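You operate a simulated robot arm through the tools that you are given. There is no shell and no other tool. Be economical: measure what you need, move in short steps, check, and stop when the job is done.

Carry out the task below with a simulated robot arm. There is one attempt and no reset: what you move stays moved.

JOB
Close down the winder: brake on hold, guide back, counter zeroed, gauge slide up, swatch book shut.

Only the result counts: the job must be done as asked and must still hold three seconds after the hand-in. Knocking over, shifting, dropping, spilling or breaking anything else fails it.

ROBOT AND FRAMES
A 6-joint arm with a two-finger gripper on a trunk, on a base that drives. Base frame: it is fixed to the floor where the robot stands at the start and does not move with it; the origin is under the middle of the robot, x ahead of it, y to its left, z up; the surface under the hand at the start is at about z = 0.45. Lengths are in m, angles in degrees, forces in N, time in s.
It reaches about 1.298 m from its shoulder. Its first joint turns from -149.0 to 149.0 degrees. Places, roughly: blue spool [1.25, -0.25, 2]; brake knob [0.9, 0, 1.1]; cardboard tube [1.25, -0.25, 1.5]; foil guide [1.1, -0.1, 1.2]; foil roll [1.25, -0.25, 1.5]; foil roll (6x6x5 cm) [1, 0.3, 1.3]; foil winder [1, -0.1, 1.1]; gauge slide [1, 0.2, 1.1]; swatch book cover [1, 0.1, 1.2]; yellow button [1, -0.2, 1.1]. Payload 1.57 kg.
The TCP is the grasp point between the finger pads, 0.021 m short of the fingertips. In the tool frame z runs along the fingers and y along their closing line. The gripper opens to 0.07 m. The gripper's body begins 0.05 m behind the TCP.
Orientation is that of the tool frame in the base frame, as [roll, pitch, yaw] about the fixed x, y, z axes, in that order (R = Rz(yaw) Ry(pitch) Rx(roll)). With the fingers straight down and closing along the base's y, the tool's x points along the base's -x, its y along +y and its z along -z.

CONTROLS
- The arm moves only by the tool step_arm. Its argument "plan" is a list that holds one entry, the list of rows, each a list of 7 numbers: the turn, a rotation vector about the tool's x, y, z in units of 90 degrees (1.0 is 90 degrees), then the shift along the tool's x, y, z in units of 150 mm (1.0 is 150 mm), then the opening, from 0 (shut) to 1 (fully open). In form: [[[ax, ay, az, x, y, z, grip], ...]]. A call has 1 to 8 rows; each row is the pose to reach, as a shift and turn from the pose commanded when the call began, along the tool's axes at that moment. A call with a number of a shift or a turn outside -1 to 1 is refused whole. Rows are played at 5 a second. More than 0.05 m and 8.6 degrees between two rows, or a gripper value outside its range, and nothing of the call is played. A pose out of reach is approached as far as the arm can. The call stops where the force on the tool passes 80 N (or 10 N more than at its start, if that is more) or the arm is blocked; 0.2 s more then pass. Each finger halts on what it meets, pressing with about 21 N; the grip force reading is that of the motor and also rises with nothing between the fingers. The clock runs only during rows and for 0.2 s after the last one: add rows that repeat a pose to give the fingers time. The reply holds the time, the measured pose of the TCP, the force on the tool along the base axes, the opening and the grip force, in the units named above and with some noise, with the torque about the TCP (base axes, N m) and any sound that the robot's microphone picked up, and new pictures: "show" is both (left out), scene, wrist or none.
- Cameras (640 x 400 px; columns grow to the right, rows downward): "scene" is now at [0.0509, 0.1631, 1.7057]; the picture's right is [0.04, -1.00, 0.00], its down [-0.36, -0.02, -0.93] and it looks along [0.93, 0.04, -0.36] (base axes); focal length 263 px, centre (320, 200). "wrist" rides on the gripper at [0.079, 0.004, -0.081] in the tool frame; the picture's right is [-0.05, 1.00, 0.00], its down [-0.67, -0.04, -0.74] and it looks along [-0.74, -0.04, 0.67] (tool axes); focal length 256 px, centre (320, 200). There is no depth. A picture from a camera that has moved, and an enlarged one, comes with that camera's place and axes in the base frame and with its lens.
- raise_lower(by): slides the trunk up (or, below 0, down) by that many m; the arm and the scene camera ride with it, the base frame stays. It gives what a move gives, with no picture.
- drive_base(legs): drives the robot by 1 to 6 legs, each [ahead, turn to the left] in m and degrees, along the robot's own axes; the way and the turn of a leg run together, so that a leg with both is an arc; at most 1.5 m and 180 degrees a leg. The arm and the cameras ride along, it lands a little off, and it stops where it bumps. It gives what a move gives, and a new picture of the scene camera.
- turn_head(pan, tilt): turns the head with the scene camera to pan (to the left, within 155 degrees either way) and tilt (down, from -29 to 69), counted from straight ahead of the robot. It gives what a move gives, and a new picture of the scene camera.
- close_up(camera, box): a new picture of the part [left, top, right, bottom] of that camera's present view, enlarged. The clock stands still meanwhile.
- sign_off(): hands the job in; it is judged then, once.

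Go step by step. Nothing tells you exact positions but the pictures and the camera data: compare them with the known pose of the tool, close in by small moves and look again before you grip or let go. The budget is 120 turns and 260 pictures, counting those below and the enlarged ones. Unless the task says otherwise, let go and move clear before handing in, and close with one line.

The tools are called after ">>>" by a JSON object that holds its "fn" and its "kwargs". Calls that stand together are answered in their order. step_arm: Moves the arm, as the interface text tells. Its arguments: {"type":"object","properties":{"plan":{"type":"array"},"show":{"type":"string","enum":["both","scene","wrist","none"]}},"required":["plan"]} The other tools are called the same way: raise_lower (by) slides the trunk up or down; drive_base (legs) drives the base; turn_head (pan, tilt) turns the head that bears the scene camera; close_up (camera, box) takes an enlarged picture of a part of a camera's view; sign_off () hands the job in.

At the start:

```text
time: 0.0
eef_pos: [0.7348, 0.1807, 0.9996]
tcp_rot: [-180.0, 0.0, 179.4]
force: [-0.1, -0.1, -0.6]
torque: [-0.02, -0.01, -0.01]
finger_gap: 0.0696
gripper_force: 0.1
trunk travel left (down, up): [-0.681, 0.289]
robot x, y, heading: [0.0008, -0.0088, 0.0]
head pan, tilt: [2.5, 20.9]
```

scene: 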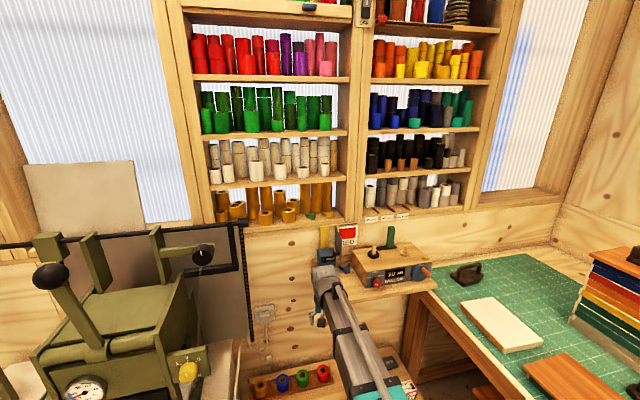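
wrist: 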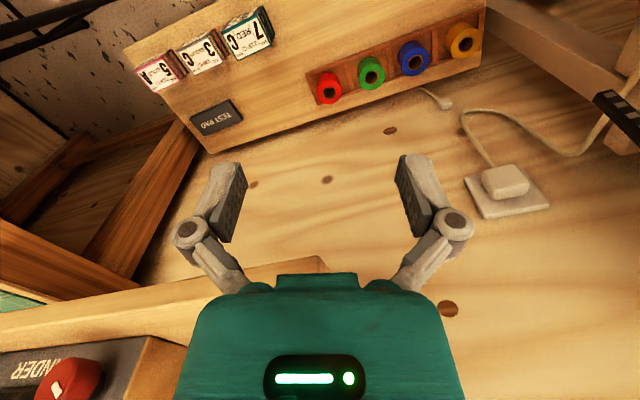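

I see the winder box on a shelf right of the arm, with a display, knob and button. I'll look closer at it first.

>>> {"fn": "close_up", "kwargs": {"camera": "scene", "box": [300, 210, 460, 310]}}

>>> {"fn": "close_up", "kwargs": {"camera": "scene", "box": [230, 200, 390, 300]}}

```text
4.00 times, centred on (380, 260) of scene
camera zoom: at [0.0509, 0.1631, 1.7057], right [0.04, -1.0, 0.0], down [-0.36, -0.02, -0.93], along [0.93, 0.04, -0.36], focal length 1052 px, centre (80, -40)
```

zoom: 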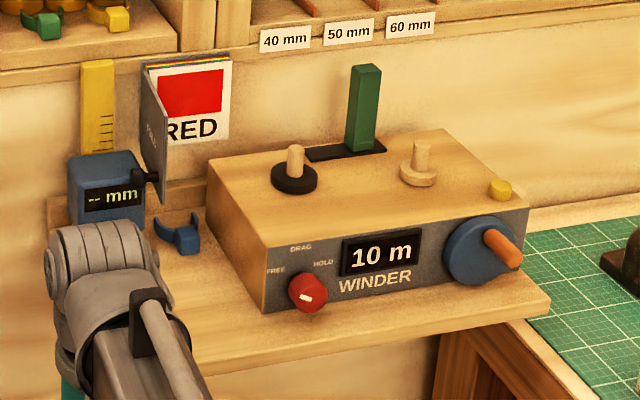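

```text
4.00 times, centred on (310, 250) of scene
camera zoom: at [0.0509, 0.1631, 1.7057], right [0.04, -1.0, 0.0], down [-0.36, -0.02, -0.93], along [0.93, 0.04, -0.36], focal length 1052 px, centre (360, 0)
```

zoom: 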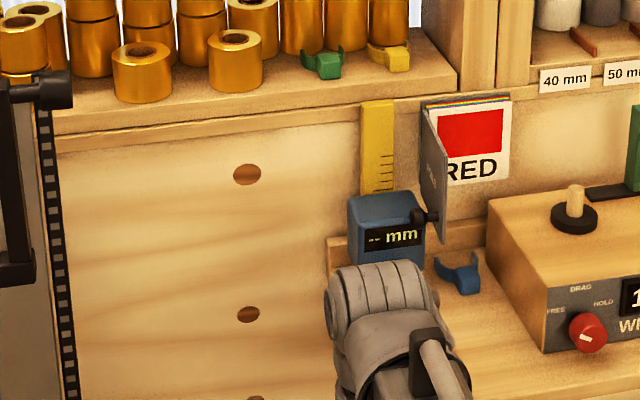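

I'll back the hand off, raise it and begin tipping it to point forward, so the devices come clear in view.

>>> {"fn": "step_arm", "kwargs": {"plan": [[[0, 0, 0, 0.3, 0, 0, 1], [0, 0, 0, 0.6, 0, -0.1, 1], [0, -0.09, 0, 0.8, 0, -0.3, 1], [0, -0.18, 0, 1, 0, -0.5, 1], [0, -0.27, 0, 1, 0, -0.7, 1], [0, -0.36, 0, 1, 0, -0.9, 1], [0, -0.45, 0, 1, 0, -1, 1], [0, -0.5, 0, 1, 0, -1, 1]]], "show": "scene"}}

```text
time: 1.8
eef_pos: [0.6259, 0.2084, 1.0549]
tcp_rot: [-179.9, 45.1, 179.4]
force: [0.0, -0.1, 0.1]
torque: [0.03, 0.01, -0.02]
finger_gap: 0.0699
gripper_force: 0.0
out of reach, approached as far as the arm can: row 2, 3, 4, 5, 6, 7, 8
trunk travel left (down, up): [-0.681, 0.289]
robot x, y, heading: [0.0029, -0.0091, 0.2]
head pan, tilt: [2.5, 20.9]
camera scene: at [0.0509, 0.1632, 1.7057], right [0.04, -1.0, 0.0], down [-0.36, -0.02, -0.93], along [0.93, 0.04, -0.36], focal length 263 px, centre (320, 200)
```

scene: 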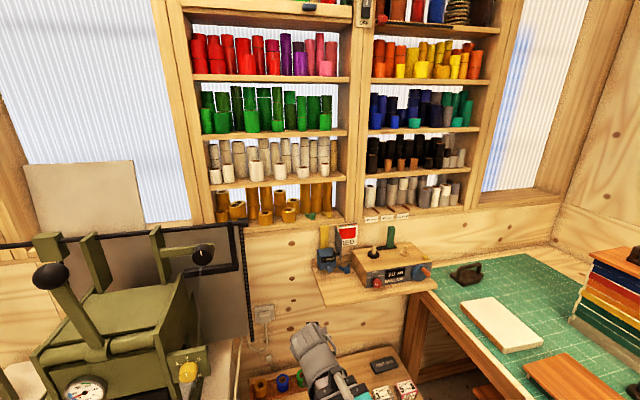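

The view to the shelf is clear now. I'll enlarge it.

>>> {"fn": "close_up", "kwargs": {"camera": "scene", "box": [310, 215, 374, 279]}}

>>> {"fn": "close_up", "kwargs": {"camera": "scene", "box": [345, 220, 441, 300]}}

```text
6.25 times, centred on (342, 247) of scene
camera zoom: at [0.0509, 0.1632, 1.7057], right [0.04, -1.0, 0.0], down [-0.36, -0.02, -0.93], along [0.93, 0.04, -0.36], focal length 1644 px, centre (182, -94)
```

zoom: 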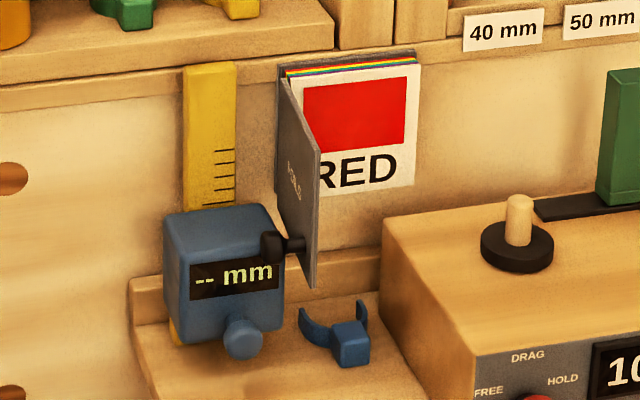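

```text
5.00 times, centred on (393, 260) of scene
camera zoom: at [0.0509, 0.1632, 1.7057], right [0.04, -1.0, 0.0], down [-0.36, -0.02, -0.93], along [0.93, 0.04, -0.36], focal length 1316 px, centre (-45, -100)
```

zoom: 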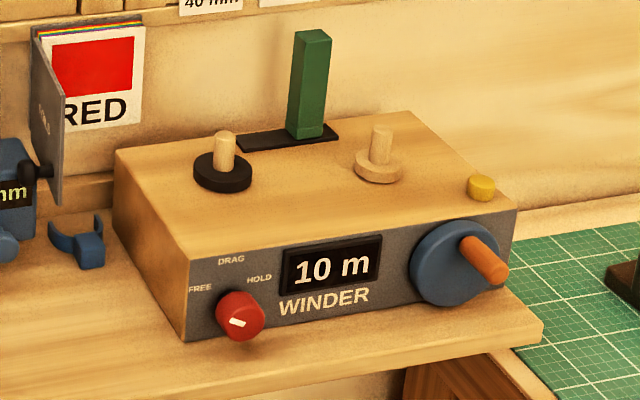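

>>> {"fn": "close_up", "kwargs": {"camera": "scene", "box": [380, 272, 404, 290]}}

>>> {"fn": "close_up", "kwargs": {"camera": "scene", "box": [383, 222, 423, 252]}}

```text
16.00 times, centred on (392, 281) of scene
camera zoom: at [0.0509, 0.1632, 1.7057], right [0.04, -1.0, 0.0], down [-0.36, -0.02, -0.93], along [0.93, 0.04, -0.36], focal length 4210 px, centre (-832, -1096)
```

zoom: 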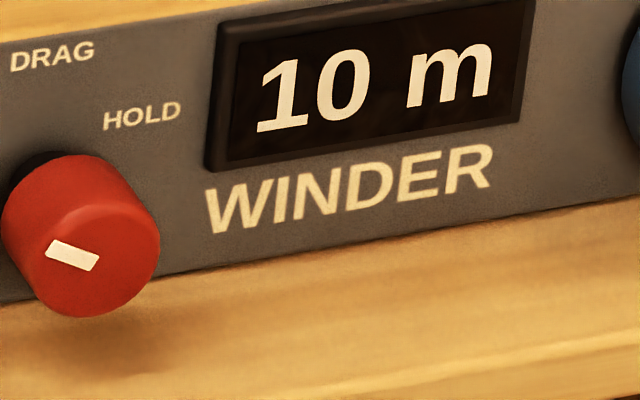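

```text
13.33 times, centred on (403, 237) of scene
camera zoom: at [0.0509, 0.1632, 1.7057], right [0.04, -1.0, 0.0], down [-0.36, -0.02, -0.93], along [0.93, 0.04, -0.36], focal length 3508 px, centre (-787, -293)
```

zoom: 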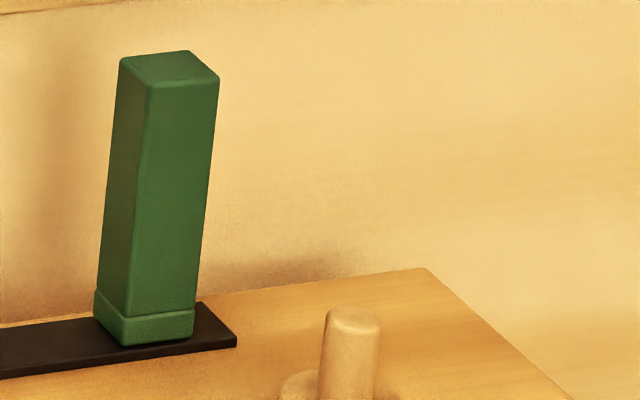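

The brake mark points left (FREE), the counter shows 10 m, the guide is at the right end of its rail, and the gauge slide is low. I'll raise the trunk to get a second viewpoint for triangulation.

>>> {"fn": "raise_lower", "kwargs": {"by": 0.2}}

>>> {"fn": "close_up", "kwargs": {"camera": "scene", "box": [310, 240, 470, 340]}}

```text
time: 4.0
eef_pos: [0.625, 0.2086, 1.2539]
tcp_rot: [179.9, 45.0, 179.6]
force: [0.3, 0.9, 0.1]
torque: [-0.02, -0.01, 0.02]
finger_gap: 0.07
gripper_force: 0.1
trunk travel left (down, up): [-0.881, 0.089]
robot x, y, heading: [0.0014, -0.0093, 0.2]
head pan, tilt: [2.5, 20.9]
```

```text
4.00 times, centred on (390, 290) of scene
camera zoom: at [0.0509, 0.1632, 1.9056], right [0.04, -1.0, 0.0], down [-0.36, -0.02, -0.93], along [0.93, 0.04, -0.36], focal length 1052 px, centre (40, -160)
```

zoom: 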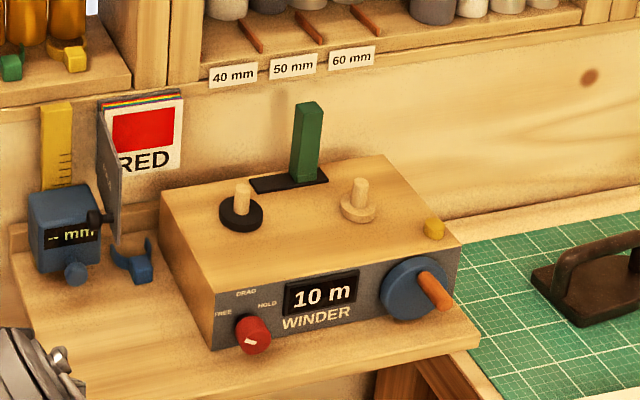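

Estimates: brake knob face about (0.89,-0.02,1.045), button (0.99,-0.226,1.105), guide (1.07,-0.10,1.10–1.20), winder yawed about 17°. Next I roll the wrist so the camera ends up above when the hand points forward.

>>> {"fn": "step_arm", "kwargs": {"plan": [[[0, 0, 0.09, 0, 0, 0, 1], [0, 0, 0.18, 0, 0, 0, 1], [0, 0, 0.27, 0, 0, 0, 1], [0, 0, 0.36, 0, 0, 0, 1], [0, 0, 0.45, 0, 0, 0, 1], [0, 0, 0.54, 0, 0, 0, 1], [0, 0, 0.63, 0, 0, 0, 1], [0, 0, 0.72, 0, 0, 0, 0.5]]], "show": "none"}}

>>> {"fn": "step_arm", "kwargs": {"plan": [[[0, 0, 0.09, 0, 0, 0, 0.5], [0, 0, 0.18, 0, 0, 0, 0.5], [0, 0, 0.27, 0, 0, 0, 0.5], [0, 0, 0.36, 0, 0, 0, 0.5], [0, 0, 0.45, 0, 0, 0, 0.5], [0, 0, 0.54, 0, 0, 0, 0.5], [0, 0, 0.63, 0, 0, 0, 0.5], [0, 0, 0.72, 0, 0, 0, 0.5]]], "show": "none"}}

>>> {"fn": "step_arm", "kwargs": {"plan": [[[0, 0, 0.09, 0, 0, 0, 0.5], [0, 0, 0.18, 0, 0, 0, 0.5], [0, 0, 0.27, 0, 0, 0, 0.5], [0, 0, 0.36, 0, 0, 0, 0.5], [0, 0, 0.45, 0, 0, 0, 0.5], [0, 0, 0.5, 0, 0, 0, 0.5], [0, 0, 0.56, 0, 0, 0, 0.5]]], "show": "both"}}

```text
time: 5.8
eef_pos: [0.6252, 0.2088, 1.2553]
tcp_rot: [137.9, 17.4, 107.9]
force: [0.3, -0.1, -0.5]
torque: [-0.03, -0.04, 0.02]
finger_gap: 0.0358
gripper_force: 0.5
trunk travel left (down, up): [-0.881, 0.089]
robot x, y, heading: [0.006, -0.0104, -0.2]
head pan, tilt: [2.5, 20.9]
```

```text
time: 7.6
eef_pos: [0.6252, 0.2091, 1.2541]
tcp_rot: [142.5, -26.9, 59.1]
force: [1.5, -0.7, -0.4]
torque: [-0.01, 0.02, -0.02]
finger_gap: 0.035
gripper_force: 0.1
trunk travel left (down, up): [-0.881, 0.089]
robot x, y, heading: [0.004, -0.0125, 0.2]
head pan, tilt: [2.5, 20.9]
```

```text
time: 9.2
eef_pos: [0.6708, 0.0453, 1.2562]
tcp_rot: [-178.4, -45.7, 7.9]
force: [0.4, 0.5, -0.4]
torque: [0.0, -0.04, 0.06]
finger_gap: 0.0349
gripper_force: 0.0
out of reach, approached as far as the arm can: row 2, 3, 4, 5, 6, 7
trunk travel left (down, up): [-0.881, 0.089]
robot x, y, heading: [-0.0006, -0.0082, 0.1]
head pan, tilt: [2.5, 20.9]
camera scene: at [0.0509, 0.1622, 1.9058], right [0.04, -1.0, 0.0], down [-0.36, -0.02, -0.93], along [0.93, 0.04, -0.36], focal length 263 px, centre (320, 200)
camera wrist: at [0.6701, 0.0385, 1.3695], right [0.12, -0.99, -0.06], down [-0.99, -0.12, 0.04], along [-0.05, 0.05, -1.0], focal length 256 px, centre (320, 200)
```

scene: 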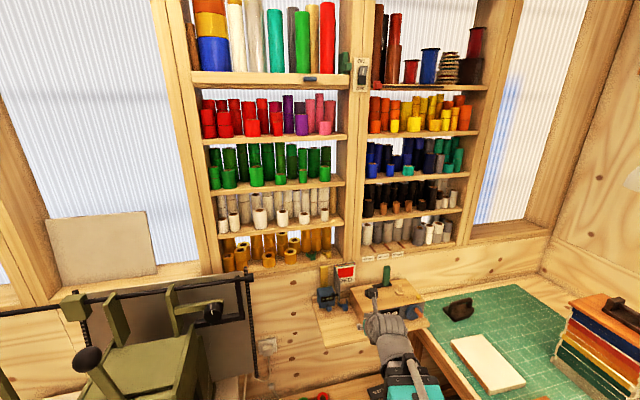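
wrist: 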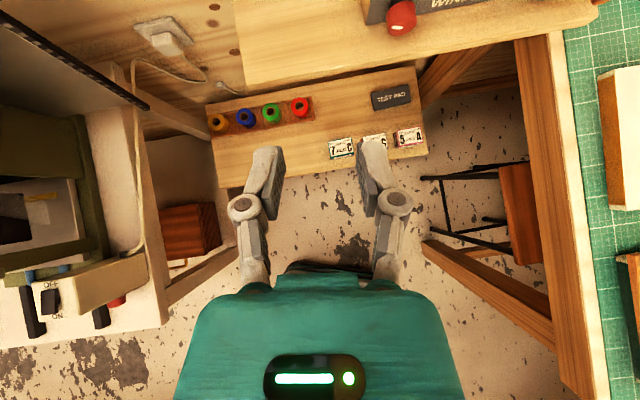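

The wrist flip worked: the camera is now above and the hand points 45° down-forward. I'll pitch it up to horizontal while moving a little forward.

>>> {"fn": "step_arm", "kwargs": {"plan": [[[0, 0.0, 0, 0.15, 0, 0.15, 0.5], [0, 0.08, 0, 0.3, 0, 0.3, 0.5], [0, 0.16, 0, 0.3, 0, 0.3, 0.5], [0, 0.24, 0, 0.3, 0, 0.3, 0.5], [0, 0.32, 0, 0.3, 0, 0.3, 0.5], [0, 0.4, 0, 0.3, 0, 0.3, 0.5], [0, 0.45, 0, 0.3, 0, 0.3, 0.5], [0, 0.5, 0, 0.3, 0, 0.3, 0.5]]], "show": "wrist"}}

```text
time: 11.0
eef_pos: [0.733, 0.057, 1.3858]
tcp_rot: [87.1, -86.9, 101.9]
force: [0.3, -0.9, 1.1]
torque: [0.02, 0.1, 0.0]
finger_gap: 0.0349
gripper_force: 0.0
out of reach, approached as far as the arm can: row 2, 3, 4, 5, 6, 7, 8
trunk travel left (down, up): [-0.881, 0.089]
robot x, y, heading: [0.0027, -0.0075, -0.1]
head pan, tilt: [2.5, 20.9]
camera wrist: at [0.6543, 0.0441, 1.4657], right [0.16, -0.99, 0.0], down [-0.73, -0.12, -0.67], along [0.66, 0.1, -0.74], focal length 256 px, centre (320, 200)
```

wrist: 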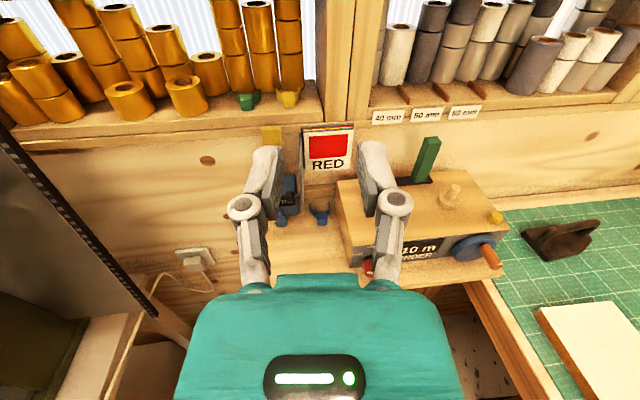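

Hand is horizontal now, at z 1.39. I'll move it down and to the right toward a spot in front of the brake knob, and yaw to match the winder.

>>> {"fn": "step_arm", "kwargs": {"plan": [[[0, 0, 0, -0.2, 0.1, 0.05, 0.7], [0.02, 0, 0, -0.4, 0.2, 0.1, 0.7], [0.05, 0, 0, -0.6, 0.35, 0.1, 0.7], [0.07, 0, 0, -0.8, 0.5, 0.1, 0.7], [0.07, 0, 0, -1, 0.6, 0.1, 0.7], [0.07, 0, 0, -1, 0.7, 0.2, 0.7]]], "show": "wrist"}}

```text
time: 12.4
eef_pos: [0.7822, -0.0363, 1.3874]
tcp_rot: [-46.8, -88.8, -117.8]
force: [0.4, 0.0, -0.3]
torque: [0.03, 0.0, 0.0]
finger_gap: 0.0491
gripper_force: 0.0
out of reach, approached as far as the arm can: row 1, 2, 3, 4, 5, 6
trunk travel left (down, up): [-0.881, 0.089]
robot x, y, heading: [0.0055, -0.01, -0.1]
head pan, tilt: [2.5, 20.9]
camera wrist: at [0.7045, -0.0633, 1.4664], right [0.27, -0.96, -0.07], down [-0.72, -0.15, -0.68], along [0.64, 0.23, -0.73], focal length 256 px, centre (320, 200)
```

wrist: 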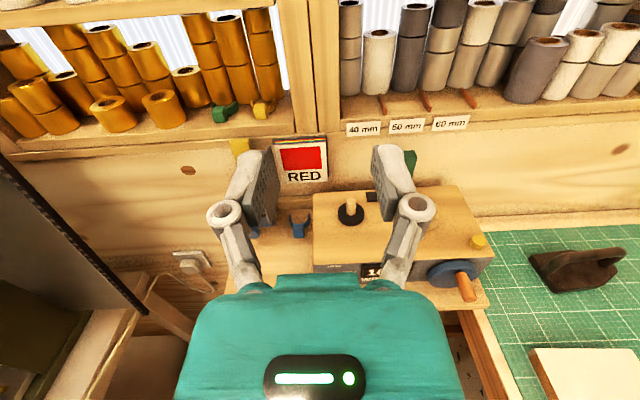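

The arm can't go lower by itself here, so I'll lower the trunk to bring the hand to knob height, keeping clear of the shelf edge.

>>> {"fn": "raise_lower", "kwargs": {"by": -0.3}}

>>> {"fn": "step_arm", "kwargs": {"plan": [[[0, 0, 0, 0, 0, 0, 0.9]]], "show": "both"}}

```text
time: 15.4
eef_pos: [0.7805, -0.0366, 1.0902]
tcp_rot: [-46.3, -88.9, -118.2]
force: [0.0, 0.0, -0.6]
torque: [0.01, -0.01, 0.02]
finger_gap: 0.0491
gripper_force: 0.1
trunk travel left (down, up): [-0.581, 0.389]
robot x, y, heading: [0.0022, -0.0103, -0.0]
head pan, tilt: [2.5, 20.9]
```

```text
time: 15.8
eef_pos: [0.7802, -0.0361, 1.0892]
tcp_rot: [-46.4, -88.9, -118.1]
force: [-0.7, -0.4, 0.1]
torque: [0.0, -0.01, 0.04]
finger_gap: 0.063
gripper_force: 0.0
trunk travel left (down, up): [-0.581, 0.389]
robot x, y, heading: [-0.0, -0.0084, 0.1]
head pan, tilt: [2.5, 20.9]
camera scene: at [0.0508, 0.1631, 1.6057], right [0.04, -1.0, 0.0], down [-0.36, -0.02, -0.93], along [0.93, 0.04, -0.36], focal length 263 px, centre (320, 200)
camera wrist: at [0.7039, -0.0633, 1.1666], right [0.27, -0.96, -0.07], down [-0.72, -0.15, -0.68], along [0.64, 0.23, -0.73], focal length 256 px, centre (320, 200)
```

scene: 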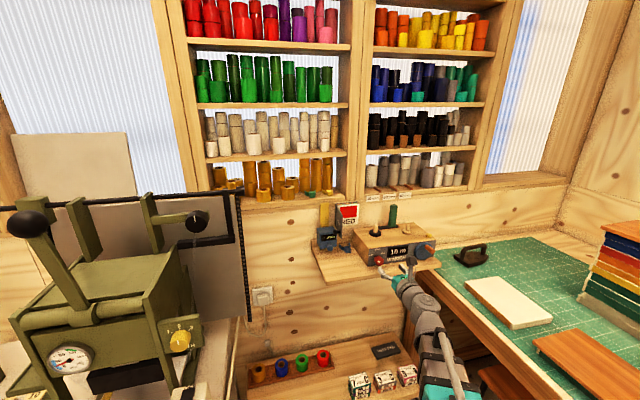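
wrist: 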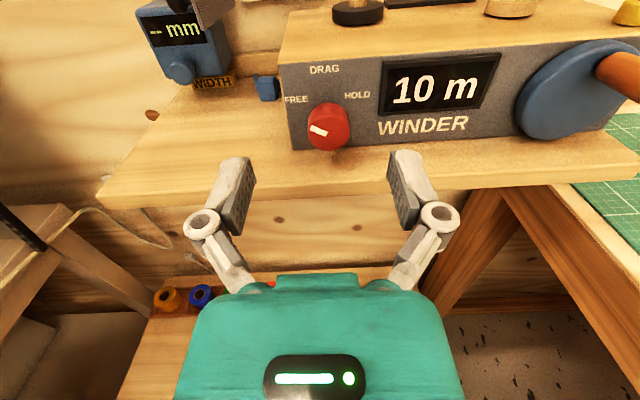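

Good view: knob right in front of the gripper. I'll lower by 25 mm via the trunk and compare views for depth.

>>> {"fn": "raise_lower", "kwargs": {"by": -0.025}}

>>> {"fn": "close_up", "kwargs": {"camera": "wrist", "box": [240, 60, 400, 160]}}

>>> {"fn": "close_up", "kwargs": {"camera": "scene", "box": [350, 200, 450, 300]}}

```text
time: 16.5
eef_pos: [0.7809, -0.0366, 1.0639]
tcp_rot: [-46.3, -88.9, -118.4]
force: [-0.6, 0.4, -1.1]
torque: [-0.01, -0.02, -0.01]
finger_gap: 0.0629
gripper_force: 0.1
trunk travel left (down, up): [-0.556, 0.414]
robot x, y, heading: [0.0002, -0.0063, -0.1]
head pan, tilt: [2.5, 20.9]
```

```text
4.00 times, centred on (320, 110) of wrist
camera zoom: at [0.7039, -0.0633, 1.1416], right [0.27, -0.96, -0.07], down [-0.72, -0.15, -0.68], along [0.64, 0.23, -0.73], focal length 1024 px, centre (320, 560)
```

zoom: 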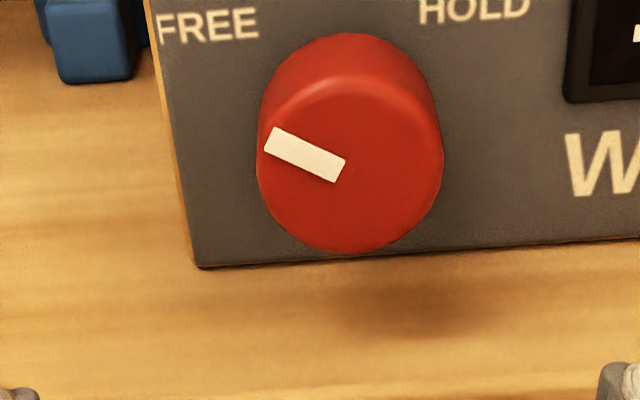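

```text
4.00 times, centred on (400, 250) of scene
camera zoom: at [0.0507, 0.163, 1.5806], right [0.04, -1.0, 0.0], down [-0.36, -0.02, -0.93], along [0.93, 0.04, -0.36], focal length 1052 px, centre (0, 0)
```

zoom: 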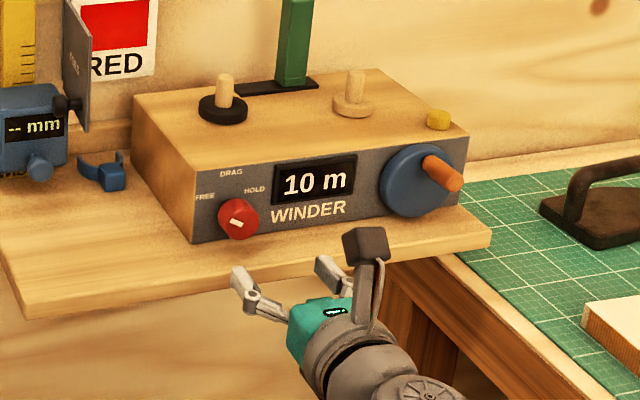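

Knob face now put at (0.896,-0.010,1.044), diameter 38 mm. I'll lower 20 mm, then roll the hand about -60° so there's room to turn clockwise toward HOLD.

>>> {"fn": "raise_lower", "kwargs": {"by": -0.02}}

>>> {"fn": "step_arm", "kwargs": {"plan": [[[0, 0, -0.09, 0, 0, 0, 0.9], [0, 0, -0.18, 0, 0, 0, 0.9], [0, 0, -0.27, 0, 0, 0, 0.9], [0, 0, -0.36, 0, 0, 0, 0.9], [0, 0, -0.45, 0, 0, 0, 0.9], [0, 0, -0.54, 0, 0, 0, 0.9], [0, 0, -0.6, 0, 0, 0, 0.9], [0, 0, -0.667, 0, 0, 0, 0.9]]], "show": "wrist"}}

```text
time: 17.1
eef_pos: [0.7807, -0.0368, 1.0438]
tcp_rot: [-46.2, -88.9, -118.2]
force: [0.1, 0.7, 0.2]
torque: [0.0, 0.02, 0.03]
finger_gap: 0.0632
gripper_force: 0.2
trunk travel left (down, up): [-0.536, 0.434]
robot x, y, heading: [-0.0011, -0.0066, -0.1]
head pan, tilt: [2.5, 20.9]
```

```text
time: 18.9
eef_pos: [0.7817, -0.0356, 1.042]
tcp_rot: [89.1, -30.7, 105.9]
force: [0.6, 0.1, 0.2]
torque: [-0.02, 0.01, 0.02]
finger_gap: 0.0631
gripper_force: 0.1
trunk travel left (down, up): [-0.536, 0.434]
robot x, y, heading: [0.0001, -0.0118, 0.1]
head pan, tilt: [2.5, 20.9]
camera wrist: at [0.6857, 0.0055, 1.0864], right [0.14, -0.54, 0.83], down [-0.57, -0.73, -0.38], along [0.81, -0.42, -0.4], focal length 256 px, centre (320, 200)
```

wrist: 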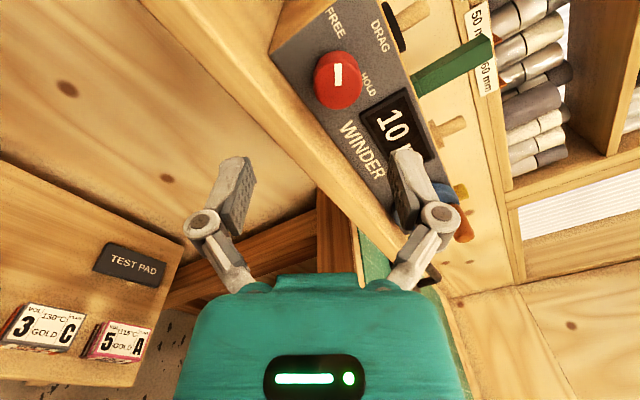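

From crossing rays, the knob face is nearer (0.873,-0.016,1.054). I'll correct sideways and advance 50 mm, then check.

>>> {"fn": "step_arm", "kwargs": {"plan": [[[0, 0, 0, 0.015, 0.04, 0.1, 0.9], [0, 0, 0, 0.025, 0.083, 0.2, 0.9], [0, 0, 0, 0.025, 0.083, 0.33, 0.9]]], "show": "wrist"}}

```text
time: 19.8
eef_pos: [0.83, -0.0258, 1.0436]
tcp_rot: [89.0, -30.9, 105.8]
force: [0.5, -0.3, 0.5]
torque: [-0.02, 0.04, 0.01]
finger_gap: 0.063
gripper_force: 0.0
out of reach, approached as far as the arm can: row 1, 2, 3
trunk travel left (down, up): [-0.536, 0.434]
robot x, y, heading: [0.0075, -0.0104, -0.0]
head pan, tilt: [2.5, 20.9]
camera wrist: at [0.7338, 0.0165, 1.0867], right [0.14, -0.54, 0.83], down [-0.57, -0.73, -0.38], along [0.81, -0.42, -0.4], focal length 256 px, centre (320, 200)
```

wrist: 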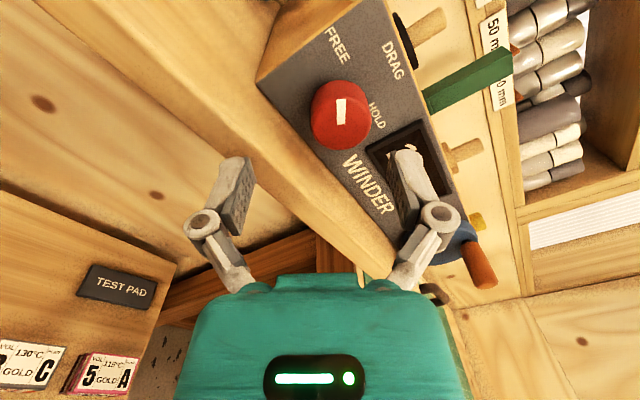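

The arm sits near a fold limit here, so I want to drive back a bit to give it room. I'll check behind first.

>>> {"fn": "turn_head", "kwargs": {"pan": 150, "tilt": 45}}

>>> {"fn": "turn_head", "kwargs": {"pan": -150, "tilt": 45}}

>>> {"fn": "turn_head", "kwargs": {"pan": -30, "tilt": 55}}

```text
time: 22.1
eef_pos: [0.8285, -0.0254, 1.0432]
tcp_rot: [89.0, -30.9, 105.8]
force: [0.9, 0.2, 0.3]
torque: [0.03, -0.02, -0.01]
finger_gap: 0.0631
gripper_force: 0.0
trunk travel left (down, up): [-0.536, 0.434]
robot x, y, heading: [0.006, -0.008, -0.1]
head pan, tilt: [150.0, 45.0]
camera scene: at [-0.1125, 0.1996, 1.5235], right [0.5, 0.87, 0.0], down [0.61, -0.35, -0.71], along [-0.61, 0.35, -0.71], focal length 263 px, centre (320, 200)
```

scene: 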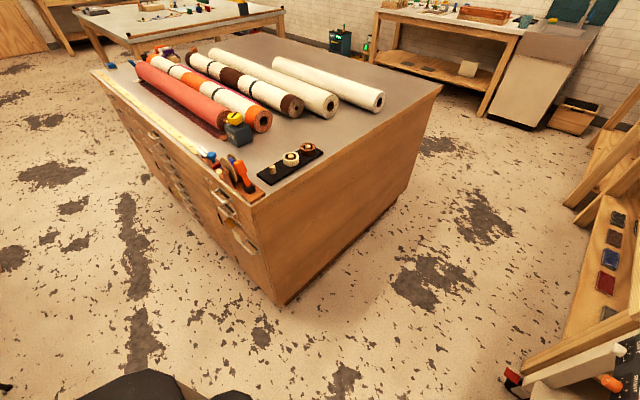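

```text
time: 26.2
eef_pos: [0.8292, -0.0252, 1.0442]
tcp_rot: [89.0, -30.9, 105.8]
force: [-0.4, 0.9, 0.0]
torque: [0.04, -0.03, -0.01]
finger_gap: 0.063
gripper_force: 0.2
trunk travel left (down, up): [-0.536, 0.434]
robot x, y, heading: [0.0039, -0.0056, 0.2]
head pan, tilt: [-150.0, 45.0]
camera scene: at [-0.1125, 0.1183, 1.5235], right [-0.5, 0.87, 0.0], down [0.61, 0.35, -0.71], along [-0.61, -0.35, -0.71], focal length 263 px, centre (320, 200)
```

scene: 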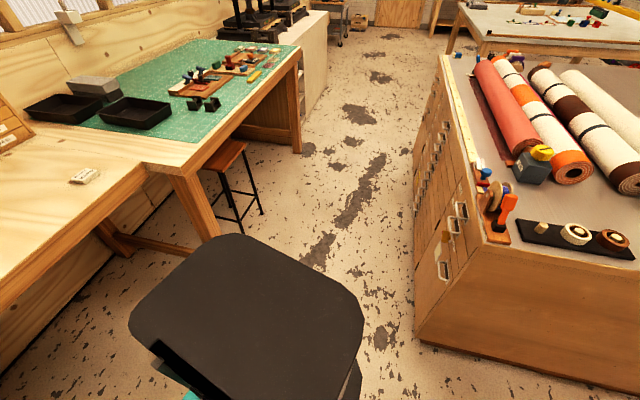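

```text
time: 28.2
eef_pos: [0.8294, -0.025, 1.0445]
tcp_rot: [89.1, -30.8, 105.9]
force: [-0.4, -0.8, -0.5]
torque: [0.0, 0.0, 0.0]
finger_gap: 0.0629
gripper_force: 0.1
trunk travel left (down, up): [-0.536, 0.434]
robot x, y, heading: [0.0019, -0.0081, -0.1]
head pan, tilt: [-30.0, 55.0]
camera scene: at [0.0204, 0.1229, 1.51], right [-0.5, -0.87, 0.0], down [-0.71, 0.41, -0.57], along [0.5, -0.29, -0.82], focal length 263 px, centre (320, 200)
```

scene: 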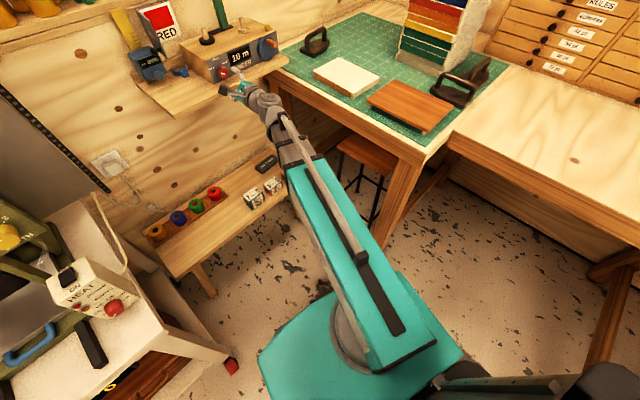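

There's room behind. I'll drive back 0.2 m and set the head ahead again.

>>> {"fn": "drive_base", "kwargs": {"legs": [[-0.2, 0]]}}

>>> {"fn": "turn_head", "kwargs": {"pan": -5, "tilt": 25}}

>>> {"fn": "step_arm", "kwargs": {"plan": [[[0, 0, 0, 0.0, 0.0, 0.3, 0.9], [0, 0, 0, 0.0, 0.0, 0.6, 0.9], [0, 0, 0, 0.0, 0.0, 0.9, 0.9]]], "show": "wrist"}}

```text
time: 30.0
eef_pos: [0.6319, -0.025, 1.043]
tcp_rot: [89.0, -30.9, 105.9]
force: [-0.6, 0.1, -0.1]
torque: [-0.03, 0.02, 0.01]
finger_gap: 0.063
gripper_force: 0.0
trunk travel left (down, up): [-0.536, 0.434]
robot x, y, heading: [-0.1927, -0.0103, 0.0]
head pan, tilt: [-30.0, 55.0]
camera scene: at [-0.1754, 0.1229, 1.51], right [-0.5, -0.87, 0.0], down [-0.71, 0.41, -0.57], along [0.5, -0.29, -0.82], focal length 263 px, centre (320, 200)
```

scene: 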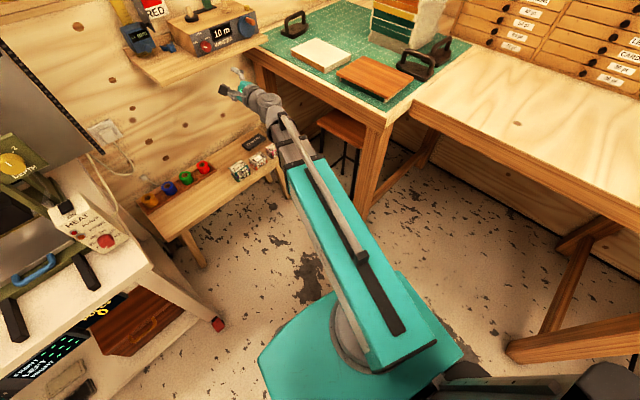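

```text
time: 30.9
eef_pos: [0.6326, -0.0261, 1.0441]
tcp_rot: [88.9, -30.9, 105.9]
force: [0.6, 0.1, 0.2]
torque: [-0.01, 0.0, 0.01]
finger_gap: 0.0632
gripper_force: 0.0
trunk travel left (down, up): [-0.536, 0.434]
robot x, y, heading: [-0.1908, -0.0089, 0.3]
head pan, tilt: [-5.0, 25.0]
camera scene: at [-0.1463, 0.1509, 1.5539], right [-0.09, -1.0, 0.0], down [-0.42, 0.04, -0.91], along [0.9, -0.08, -0.42], focal length 263 px, centre (320, 200)
```

scene: 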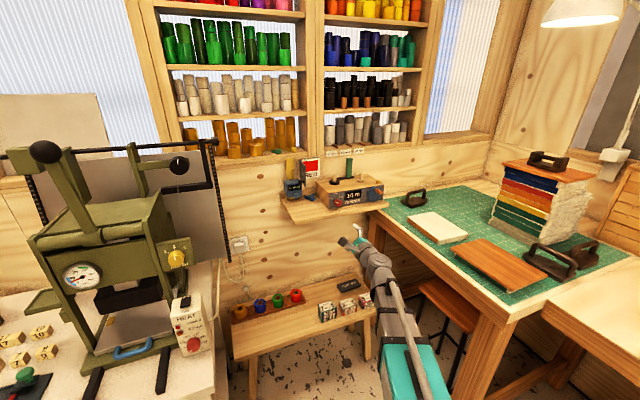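

```text
time: 31.7
eef_pos: [0.7633, 0.0082, 1.0436]
tcp_rot: [89.1, -30.8, 105.8]
force: [-0.1, -0.2, 0.3]
torque: [0.01, 0.02, 0.0]
finger_gap: 0.0628
gripper_force: 0.1
trunk travel left (down, up): [-0.536, 0.434]
robot x, y, heading: [-0.1937, -0.012, 0.1]
head pan, tilt: [-5.0, 25.0]
camera wrist: at [0.6691, 0.0511, 1.0865], right [0.14, -0.54, 0.83], down [-0.57, -0.73, -0.38], along [0.81, -0.42, -0.41], focal length 256 px, centre (320, 200)
```

wrist: 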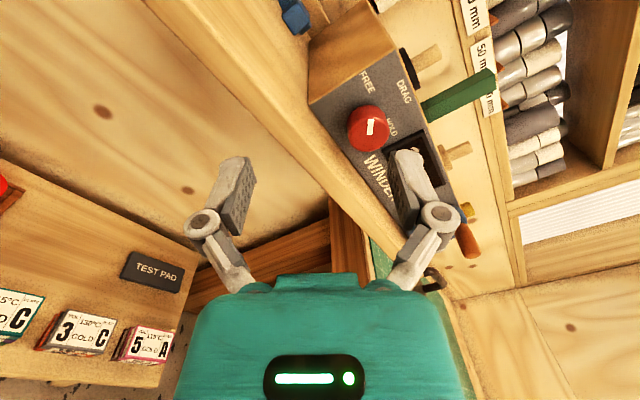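

The arm moves freely now. Knob face confirmed at about (0.873,-0.016,1.056); moving to 40 mm in front of it on its axis.

>>> {"fn": "step_arm", "kwargs": {"plan": [[[0, 0, 0, -0.13, 0.125, 0.1, 0.9], [0, 0, 0, -0.259, 0.249, 0.2, 0.9], [0, 0, 0, -0.259, 0.249, 0.377, 0.9]]], "show": "wrist"}}

```text
time: 32.5
eef_pos: [0.834, -0.0246, 1.0435]
tcp_rot: [88.9, -30.8, 106.1]
force: [-0.7, -1.0, 0.2]
torque: [0.0, 0.01, 0.0]
finger_gap: 0.0628
gripper_force: 0.0
out of reach, approached as far as the arm can: row 1, 2, 3
trunk travel left (down, up): [-0.536, 0.434]
robot x, y, heading: [-0.194, -0.008, 0.0]
head pan, tilt: [-5.0, 25.0]
camera wrist: at [0.7383, 0.0172, 1.0868], right [0.13, -0.54, 0.83], down [-0.56, -0.73, -0.38], along [0.81, -0.42, -0.4], focal length 256 px, centre (320, 200)
```

wrist: 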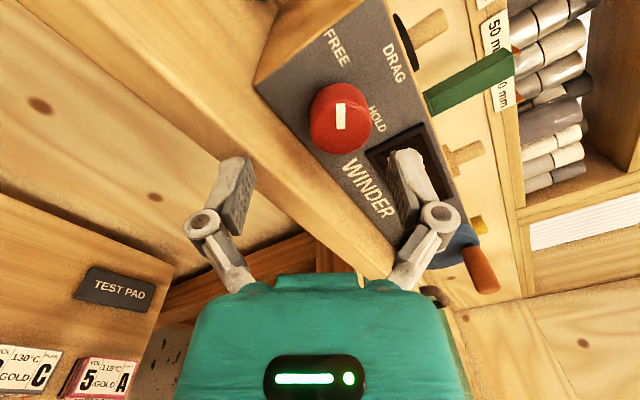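

The arm's height follows only the trunk (and hand pitch), so I'll raise the trunk 13 mm and check alignment.

>>> {"fn": "raise_lower", "kwargs": {"by": 0.013}}

>>> {"fn": "close_up", "kwargs": {"camera": "wrist", "box": [220, 50, 440, 250]}}

```text
time: 33.1
eef_pos: [0.8343, -0.0226, 1.0559]
tcp_rot: [88.9, -30.9, 106.0]
force: [0.9, 0.0, -0.3]
torque: [-0.01, 0.0, -0.01]
finger_gap: 0.0629
gripper_force: 0.0
trunk travel left (down, up): [-0.549, 0.421]
robot x, y, heading: [-0.1934, -0.013, 0.0]
head pan, tilt: [-5.0, 25.0]
```

```text
2.00 times, centred on (330, 150) of wrist
camera zoom: at [0.7379, 0.0174, 1.0998], right [0.13, -0.54, 0.83], down [-0.57, -0.73, -0.38], along [0.81, -0.42, -0.4], focal length 512 px, centre (300, 300)
```

zoom: 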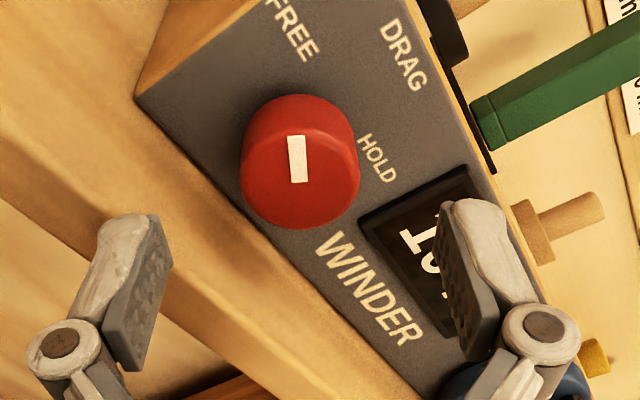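

Column alignment is right. I'll advance 22 mm and re-check.

>>> {"fn": "step_arm", "kwargs": {"plan": [[[0, 0, 0, 0, 0, 0.08, 0.9], [0, 0, 0, 0, 0, 0.15, 0.9]]], "show": "none"}}

>>> {"fn": "close_up", "kwargs": {"camera": "wrist", "box": [220, 50, 440, 250]}}

```text
time: 33.7
eef_pos: [0.8447, -0.0211, 1.0577]
tcp_rot: [88.9, -30.4, 106.0]
force: [-22.0, -2.0, -9.1]
torque: [-0.28, 0.91, 0.38]
finger_gap: 0.071
gripper_force: 5.1
trunk travel left (down, up): [-0.549, 0.421]
robot x, y, heading: [-0.1942, -0.0092, -0.1]
head pan, tilt: [-5.0, 25.0]
stopped in row 2: the force on the tool passed its limit at 93 N (the readings are from after the stop); the commanded pose is now the measured one
```

```text
2.00 times, centred on (330, 150) of wrist
camera zoom: at [0.7481, 0.021, 1.1], right [0.13, -0.53, 0.83], down [-0.56, -0.73, -0.38], along [0.81, -0.42, -0.4], focal length 512 px, centre (300, 300)
```

zoom: 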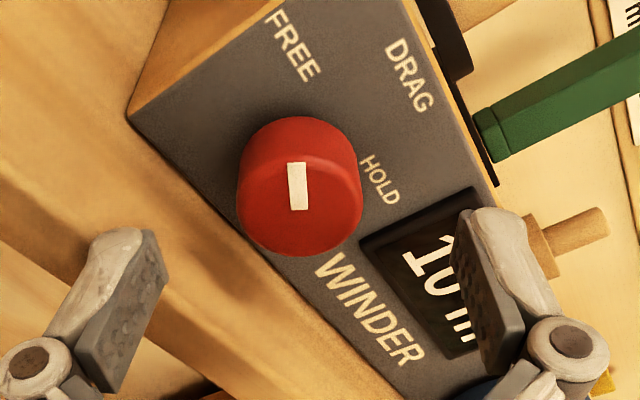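

The lower finger touched the shelf edge. I back off, roll to a 30° tilt instead with a smaller opening, and approach again.

>>> {"fn": "step_arm", "kwargs": {"plan": [[[0, 0, 0, 0, 0, -0.15, 0.72], [0, 0, 0.09, 0, 0, -0.15, 0.72], [0, 0, 0.18, 0, 0, -0.15, 0.72], [0, 0, 0.27, 0, 0, -0.15, 0.72], [0, 0, 0.34, 0, 0, -0.15, 0.72], [0, 0, 0.34, 0, 0, -0.15, 0.72]]], "show": "wrist"}}

```text
time: 35.1
eef_pos: [0.8254, -0.0268, 1.0567]
tcp_rot: [88.3, -61.2, 106.9]
force: [0.6, -0.2, -0.3]
torque: [0.01, -0.01, 0.01]
finger_gap: 0.0504
gripper_force: 0.2
trunk travel left (down, up): [-0.549, 0.421]
robot x, y, heading: [-0.191, -0.0096, 0.0]
head pan, tilt: [-5.0, 25.0]
camera wrist: at [0.7381, -0.0158, 1.1268], right [0.23, -0.87, 0.44], down [-0.63, -0.48, -0.61], along [0.74, -0.13, -0.66], focal length 256 px, centre (320, 200)
```

wrist: 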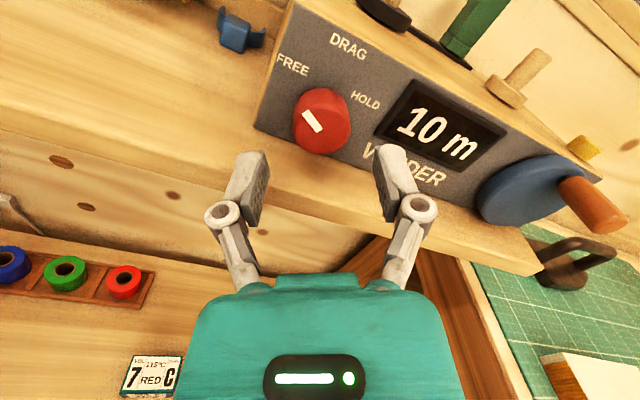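

Aligned: knob face about 48 mm ahead, on axis. Advancing 44 mm and then gripping.

>>> {"fn": "step_arm", "kwargs": {"plan": [[[0, 0, 0, 0, 0, 0.1, 0.72], [0, 0, 0, 0, 0, 0.2, 0.72], [0, 0, 0, 0, 0, 0.29, 0.72]]], "show": "wrist"}}

```text
time: 35.9
eef_pos: [0.8673, -0.0167, 1.0561]
tcp_rot: [88.2, -61.0, 106.9]
force: [-0.4, 0.8, 0.4]
torque: [0.0, -0.01, 0.0]
finger_gap: 0.0504
gripper_force: 0.0
trunk travel left (down, up): [-0.549, 0.421]
robot x, y, heading: [-0.1933, -0.0061, -0.0]
head pan, tilt: [-5.0, 25.0]
camera wrist: at [0.7803, -0.0051, 1.1269], right [0.23, -0.87, 0.44], down [-0.63, -0.48, -0.61], along [0.74, -0.13, -0.66], focal length 256 px, centre (320, 200)
```

wrist: 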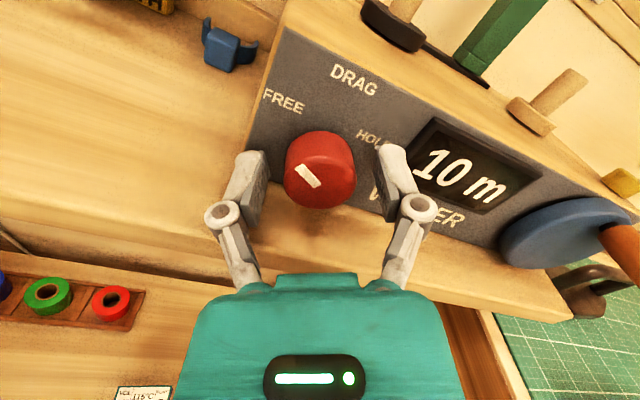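

Knob sits between the fingers. Closing, then turning clockwise.

>>> {"fn": "step_arm", "kwargs": {"plan": [[[0, 0, 0, 0, 0, 0, 0.3], [0, 0, 0, 0, 0, 0, 0.3], [0, 0, 0, 0, 0, 0, 0.3]]], "show": "none"}}

>>> {"fn": "step_arm", "kwargs": {"plan": [[[0, 0, 0.09, 0, 0, 0, 0.3], [0, 0, 0.18, 0, 0, 0, 0.3], [0, 0, 0.27, 0, 0, 0, 0.3], [0, 0, 0.36, 0, 0, 0, 0.3], [0, 0, 0.45, 0, 0, 0, 0.3], [0, 0, 0.54, 0, 0, 0, 0.3], [0, 0, 0.63, 0, 0, 0, 0.3], [0, 0, 0.7, 0, 0, 0, 0.3]]], "show": "wrist"}}

```text
time: 36.7
eef_pos: [0.8668, -0.0162, 1.0576]
tcp_rot: [88.1, -61.0, 107.1]
force: [-2.6, -0.6, -2.9]
torque: [0.02, -0.09, 0.0]
finger_gap: 0.0324
gripper_force: 32.2
trunk travel left (down, up): [-0.549, 0.421]
robot x, y, heading: [-0.197, -0.0102, 0.0]
head pan, tilt: [-5.0, 25.0]
```

```text
time: 38.5
eef_pos: [0.8679, -0.0175, 1.0565]
tcp_rot: [-88.4, -55.6, -76.0]
force: [6.8, -10.4, 4.8]
torque: [-0.06, 0.13, -0.15]
finger_gap: 0.0325
gripper_force: 32.0
trunk travel left (down, up): [-0.549, 0.421]
robot x, y, heading: [-0.1938, -0.0074, -0.1]
head pan, tilt: [-5.0, 25.0]
camera wrist: at [0.8022, -0.0856, 1.1185], right [0.22, -0.77, -0.61], down [-0.82, 0.2, -0.54], along [0.53, 0.61, -0.58], focal length 256 px, centre (320, 200)
```

wrist: 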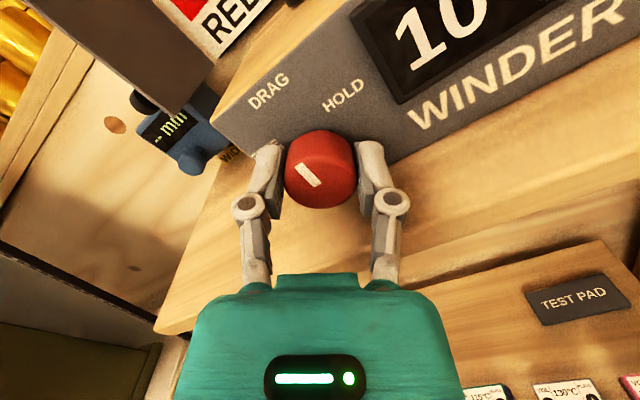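

The mark now points to DRAG. I'll release, roll back and regrip for the second half.

>>> {"fn": "step_arm", "kwargs": {"plan": [[[0, 0, 0, 0, 0, 0, 0.68], [0, 0, 0, 0, 0, 0, 0.68]]], "show": "none"}}

>>> {"fn": "step_arm", "kwargs": {"plan": [[[0, 0, -0.09, 0, 0, 0, 0.68], [0, 0, -0.18, 0, 0, 0, 0.68], [0, 0, -0.27, 0, 0, 0, 0.68], [0, 0, -0.36, 0, 0, 0, 0.68], [0, 0, -0.45, 0, 0, 0, 0.68], [0, 0, -0.54, 0, 0, 0, 0.68], [0, 0, -0.62, 0, 0, 0, 0.68], [0, 0, -0.7, 0, 0, 0, 0.68]]], "show": "wrist"}}

```text
time: 39.1
eef_pos: [0.8671, -0.0143, 1.0571]
tcp_rot: [-88.4, -55.9, -75.9]
force: [0.3, 0.1, 0.0]
torque: [0.0, 0.0, -0.01]
finger_gap: 0.0477
gripper_force: 0.1
trunk travel left (down, up): [-0.549, 0.421]
robot x, y, heading: [-0.1967, -0.0084, 0.1]
head pan, tilt: [-5.0, 25.0]
```

```text
time: 40.9
eef_pos: [0.8666, -0.0167, 1.0566]
tcp_rot: [88.1, -60.9, 106.9]
force: [0.4, -0.3, -0.5]
torque: [0.02, -0.01, 0.03]
finger_gap: 0.0473
gripper_force: 0.0
trunk travel left (down, up): [-0.549, 0.421]
robot x, y, heading: [-0.1945, -0.011, 0.0]
head pan, tilt: [-5.0, 25.0]
camera wrist: at [0.7795, -0.0038, 1.1268], right [0.23, -0.87, 0.44], down [-0.63, -0.48, -0.61], along [0.74, -0.14, -0.66], focal length 256 px, centre (320, 200)
```

wrist: 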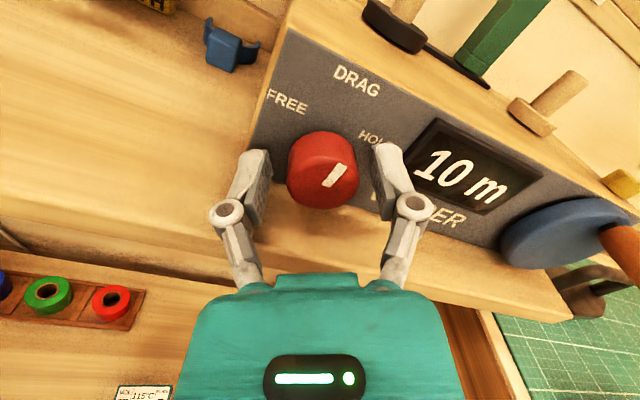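

>>> {"fn": "step_arm", "kwargs": {"plan": [[[0, 0, 0, 0, 0, 0, 0.3], [0, 0, 0, 0, 0, 0, 0.3], [0, 0, 0, 0, 0, 0, 0.3]]], "show": "none"}}

>>> {"fn": "step_arm", "kwargs": {"plan": [[[0, 0, 0.09, 0, 0, 0, 0.3], [0, 0, 0.18, 0, 0, 0, 0.3], [0, 0, 0.27, 0, 0, 0, 0.3], [0, 0, 0.36, 0, 0, 0, 0.3], [0, 0, 0.45, 0, 0, 0, 0.3], [0, 0, 0.54, 0, 0, 0, 0.3], [0, 0, 0.6, 0, 0, 0, 0.3], [0, 0, 0.667, 0, 0, 0, 0.3]]], "show": "wrist"}}

```text
time: 41.7
eef_pos: [0.866, -0.0174, 1.0568]
tcp_rot: [88.2, -61.0, 106.9]
force: [0.5, -3.8, 2.0]
torque: [-0.08, 0.1, -0.47]
finger_gap: 0.0327
gripper_force: 31.5
trunk travel left (down, up): [-0.549, 0.421]
robot x, y, heading: [-0.1928, -0.0075, -0.1]
head pan, tilt: [-5.0, 25.0]
```

```text
time: 43.5
eef_pos: [0.8678, -0.0167, 1.0564]
tcp_rot: [-88.4, -58.9, -76.1]
force: [6.7, -10.9, -1.2]
torque: [-0.31, -0.28, -0.07]
finger_gap: 0.0327
gripper_force: 27.2
trunk travel left (down, up): [-0.549, 0.421]
robot x, y, heading: [-0.1975, -0.0077, -0.0]
head pan, tilt: [-5.0, 25.0]
camera wrist: at [0.8012, -0.0818, 1.1202], right [0.23, -0.8, -0.56], down [-0.81, 0.17, -0.56], along [0.54, 0.58, -0.61], focal length 256 px, centre (320, 200)
```

wrist: 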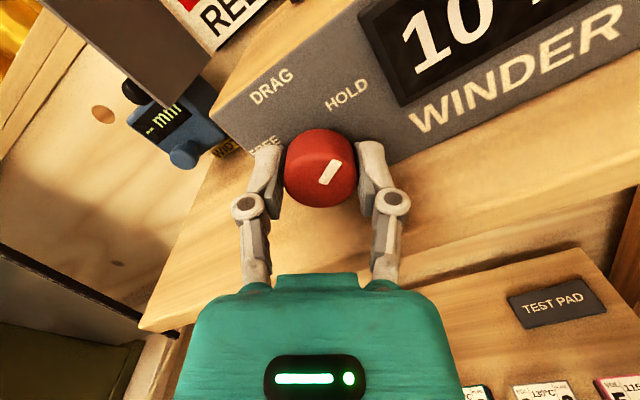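

The mark now points at HOLD. I'll release, back straight out and check.

>>> {"fn": "step_arm", "kwargs": {"plan": [[[0, 0, 0, 0, 0, 0, 0.68], [0, 0, 0, 0, 0, 0, 0.68], [0, 0, -0.05, 0, 0, -0.2, 0.68], [0, 0, -0.13, 0, 0, -0.4, 0.68], [0, 0, -0.2, 0, 0, -0.5, 0.68], [0, 0, -0.28, 0, 0, -0.5, 0.4], [0, 0, -0.34, 0, 0, -0.5, 0.2]]], "show": "both"}}

>>> {"fn": "close_up", "kwargs": {"camera": "wrist", "box": [240, 60, 400, 160]}}

```text
time: 45.1
eef_pos: [0.7941, -0.035, 1.0565]
tcp_rot: [-25.1, -89.1, -139.6]
force: [0.3, 0.0, -0.5]
torque: [0.02, 0.01, -0.02]
finger_gap: 0.0137
gripper_force: 0.1
trunk travel left (down, up): [-0.549, 0.421]
robot x, y, heading: [-0.196, -0.0098, 0.1]
head pan, tilt: [-5.0, 25.0]
camera scene: at [-0.1465, 0.1509, 1.567], right [-0.09, -1.0, 0.0], down [-0.42, 0.04, -0.91], along [0.9, -0.08, -0.42], focal length 263 px, centre (320, 200)
camera wrist: at [0.7181, -0.0627, 1.1346], right [0.27, -0.96, -0.06], down [-0.72, -0.16, -0.68], along [0.64, 0.22, -0.73], focal length 256 px, centre (320, 200)
```

scene: 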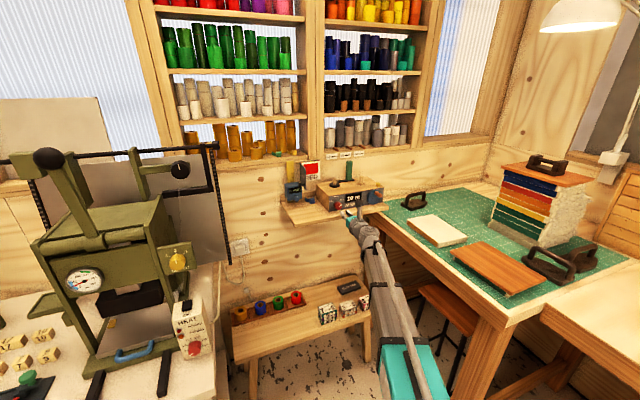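
wrist: 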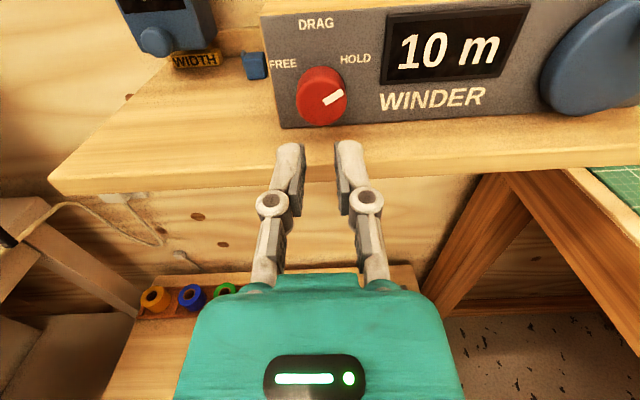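

```text
4.00 times, centred on (320, 110) of wrist
camera zoom: at [0.7181, -0.0627, 1.1346], right [0.27, -0.96, -0.06], down [-0.72, -0.16, -0.68], along [0.64, 0.22, -0.73], focal length 1024 px, centre (320, 560)
```

zoom: 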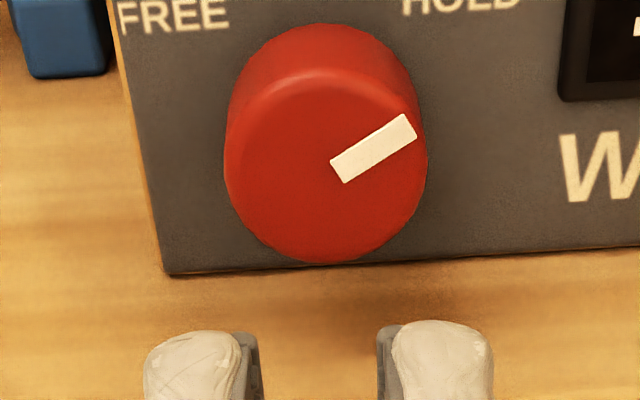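

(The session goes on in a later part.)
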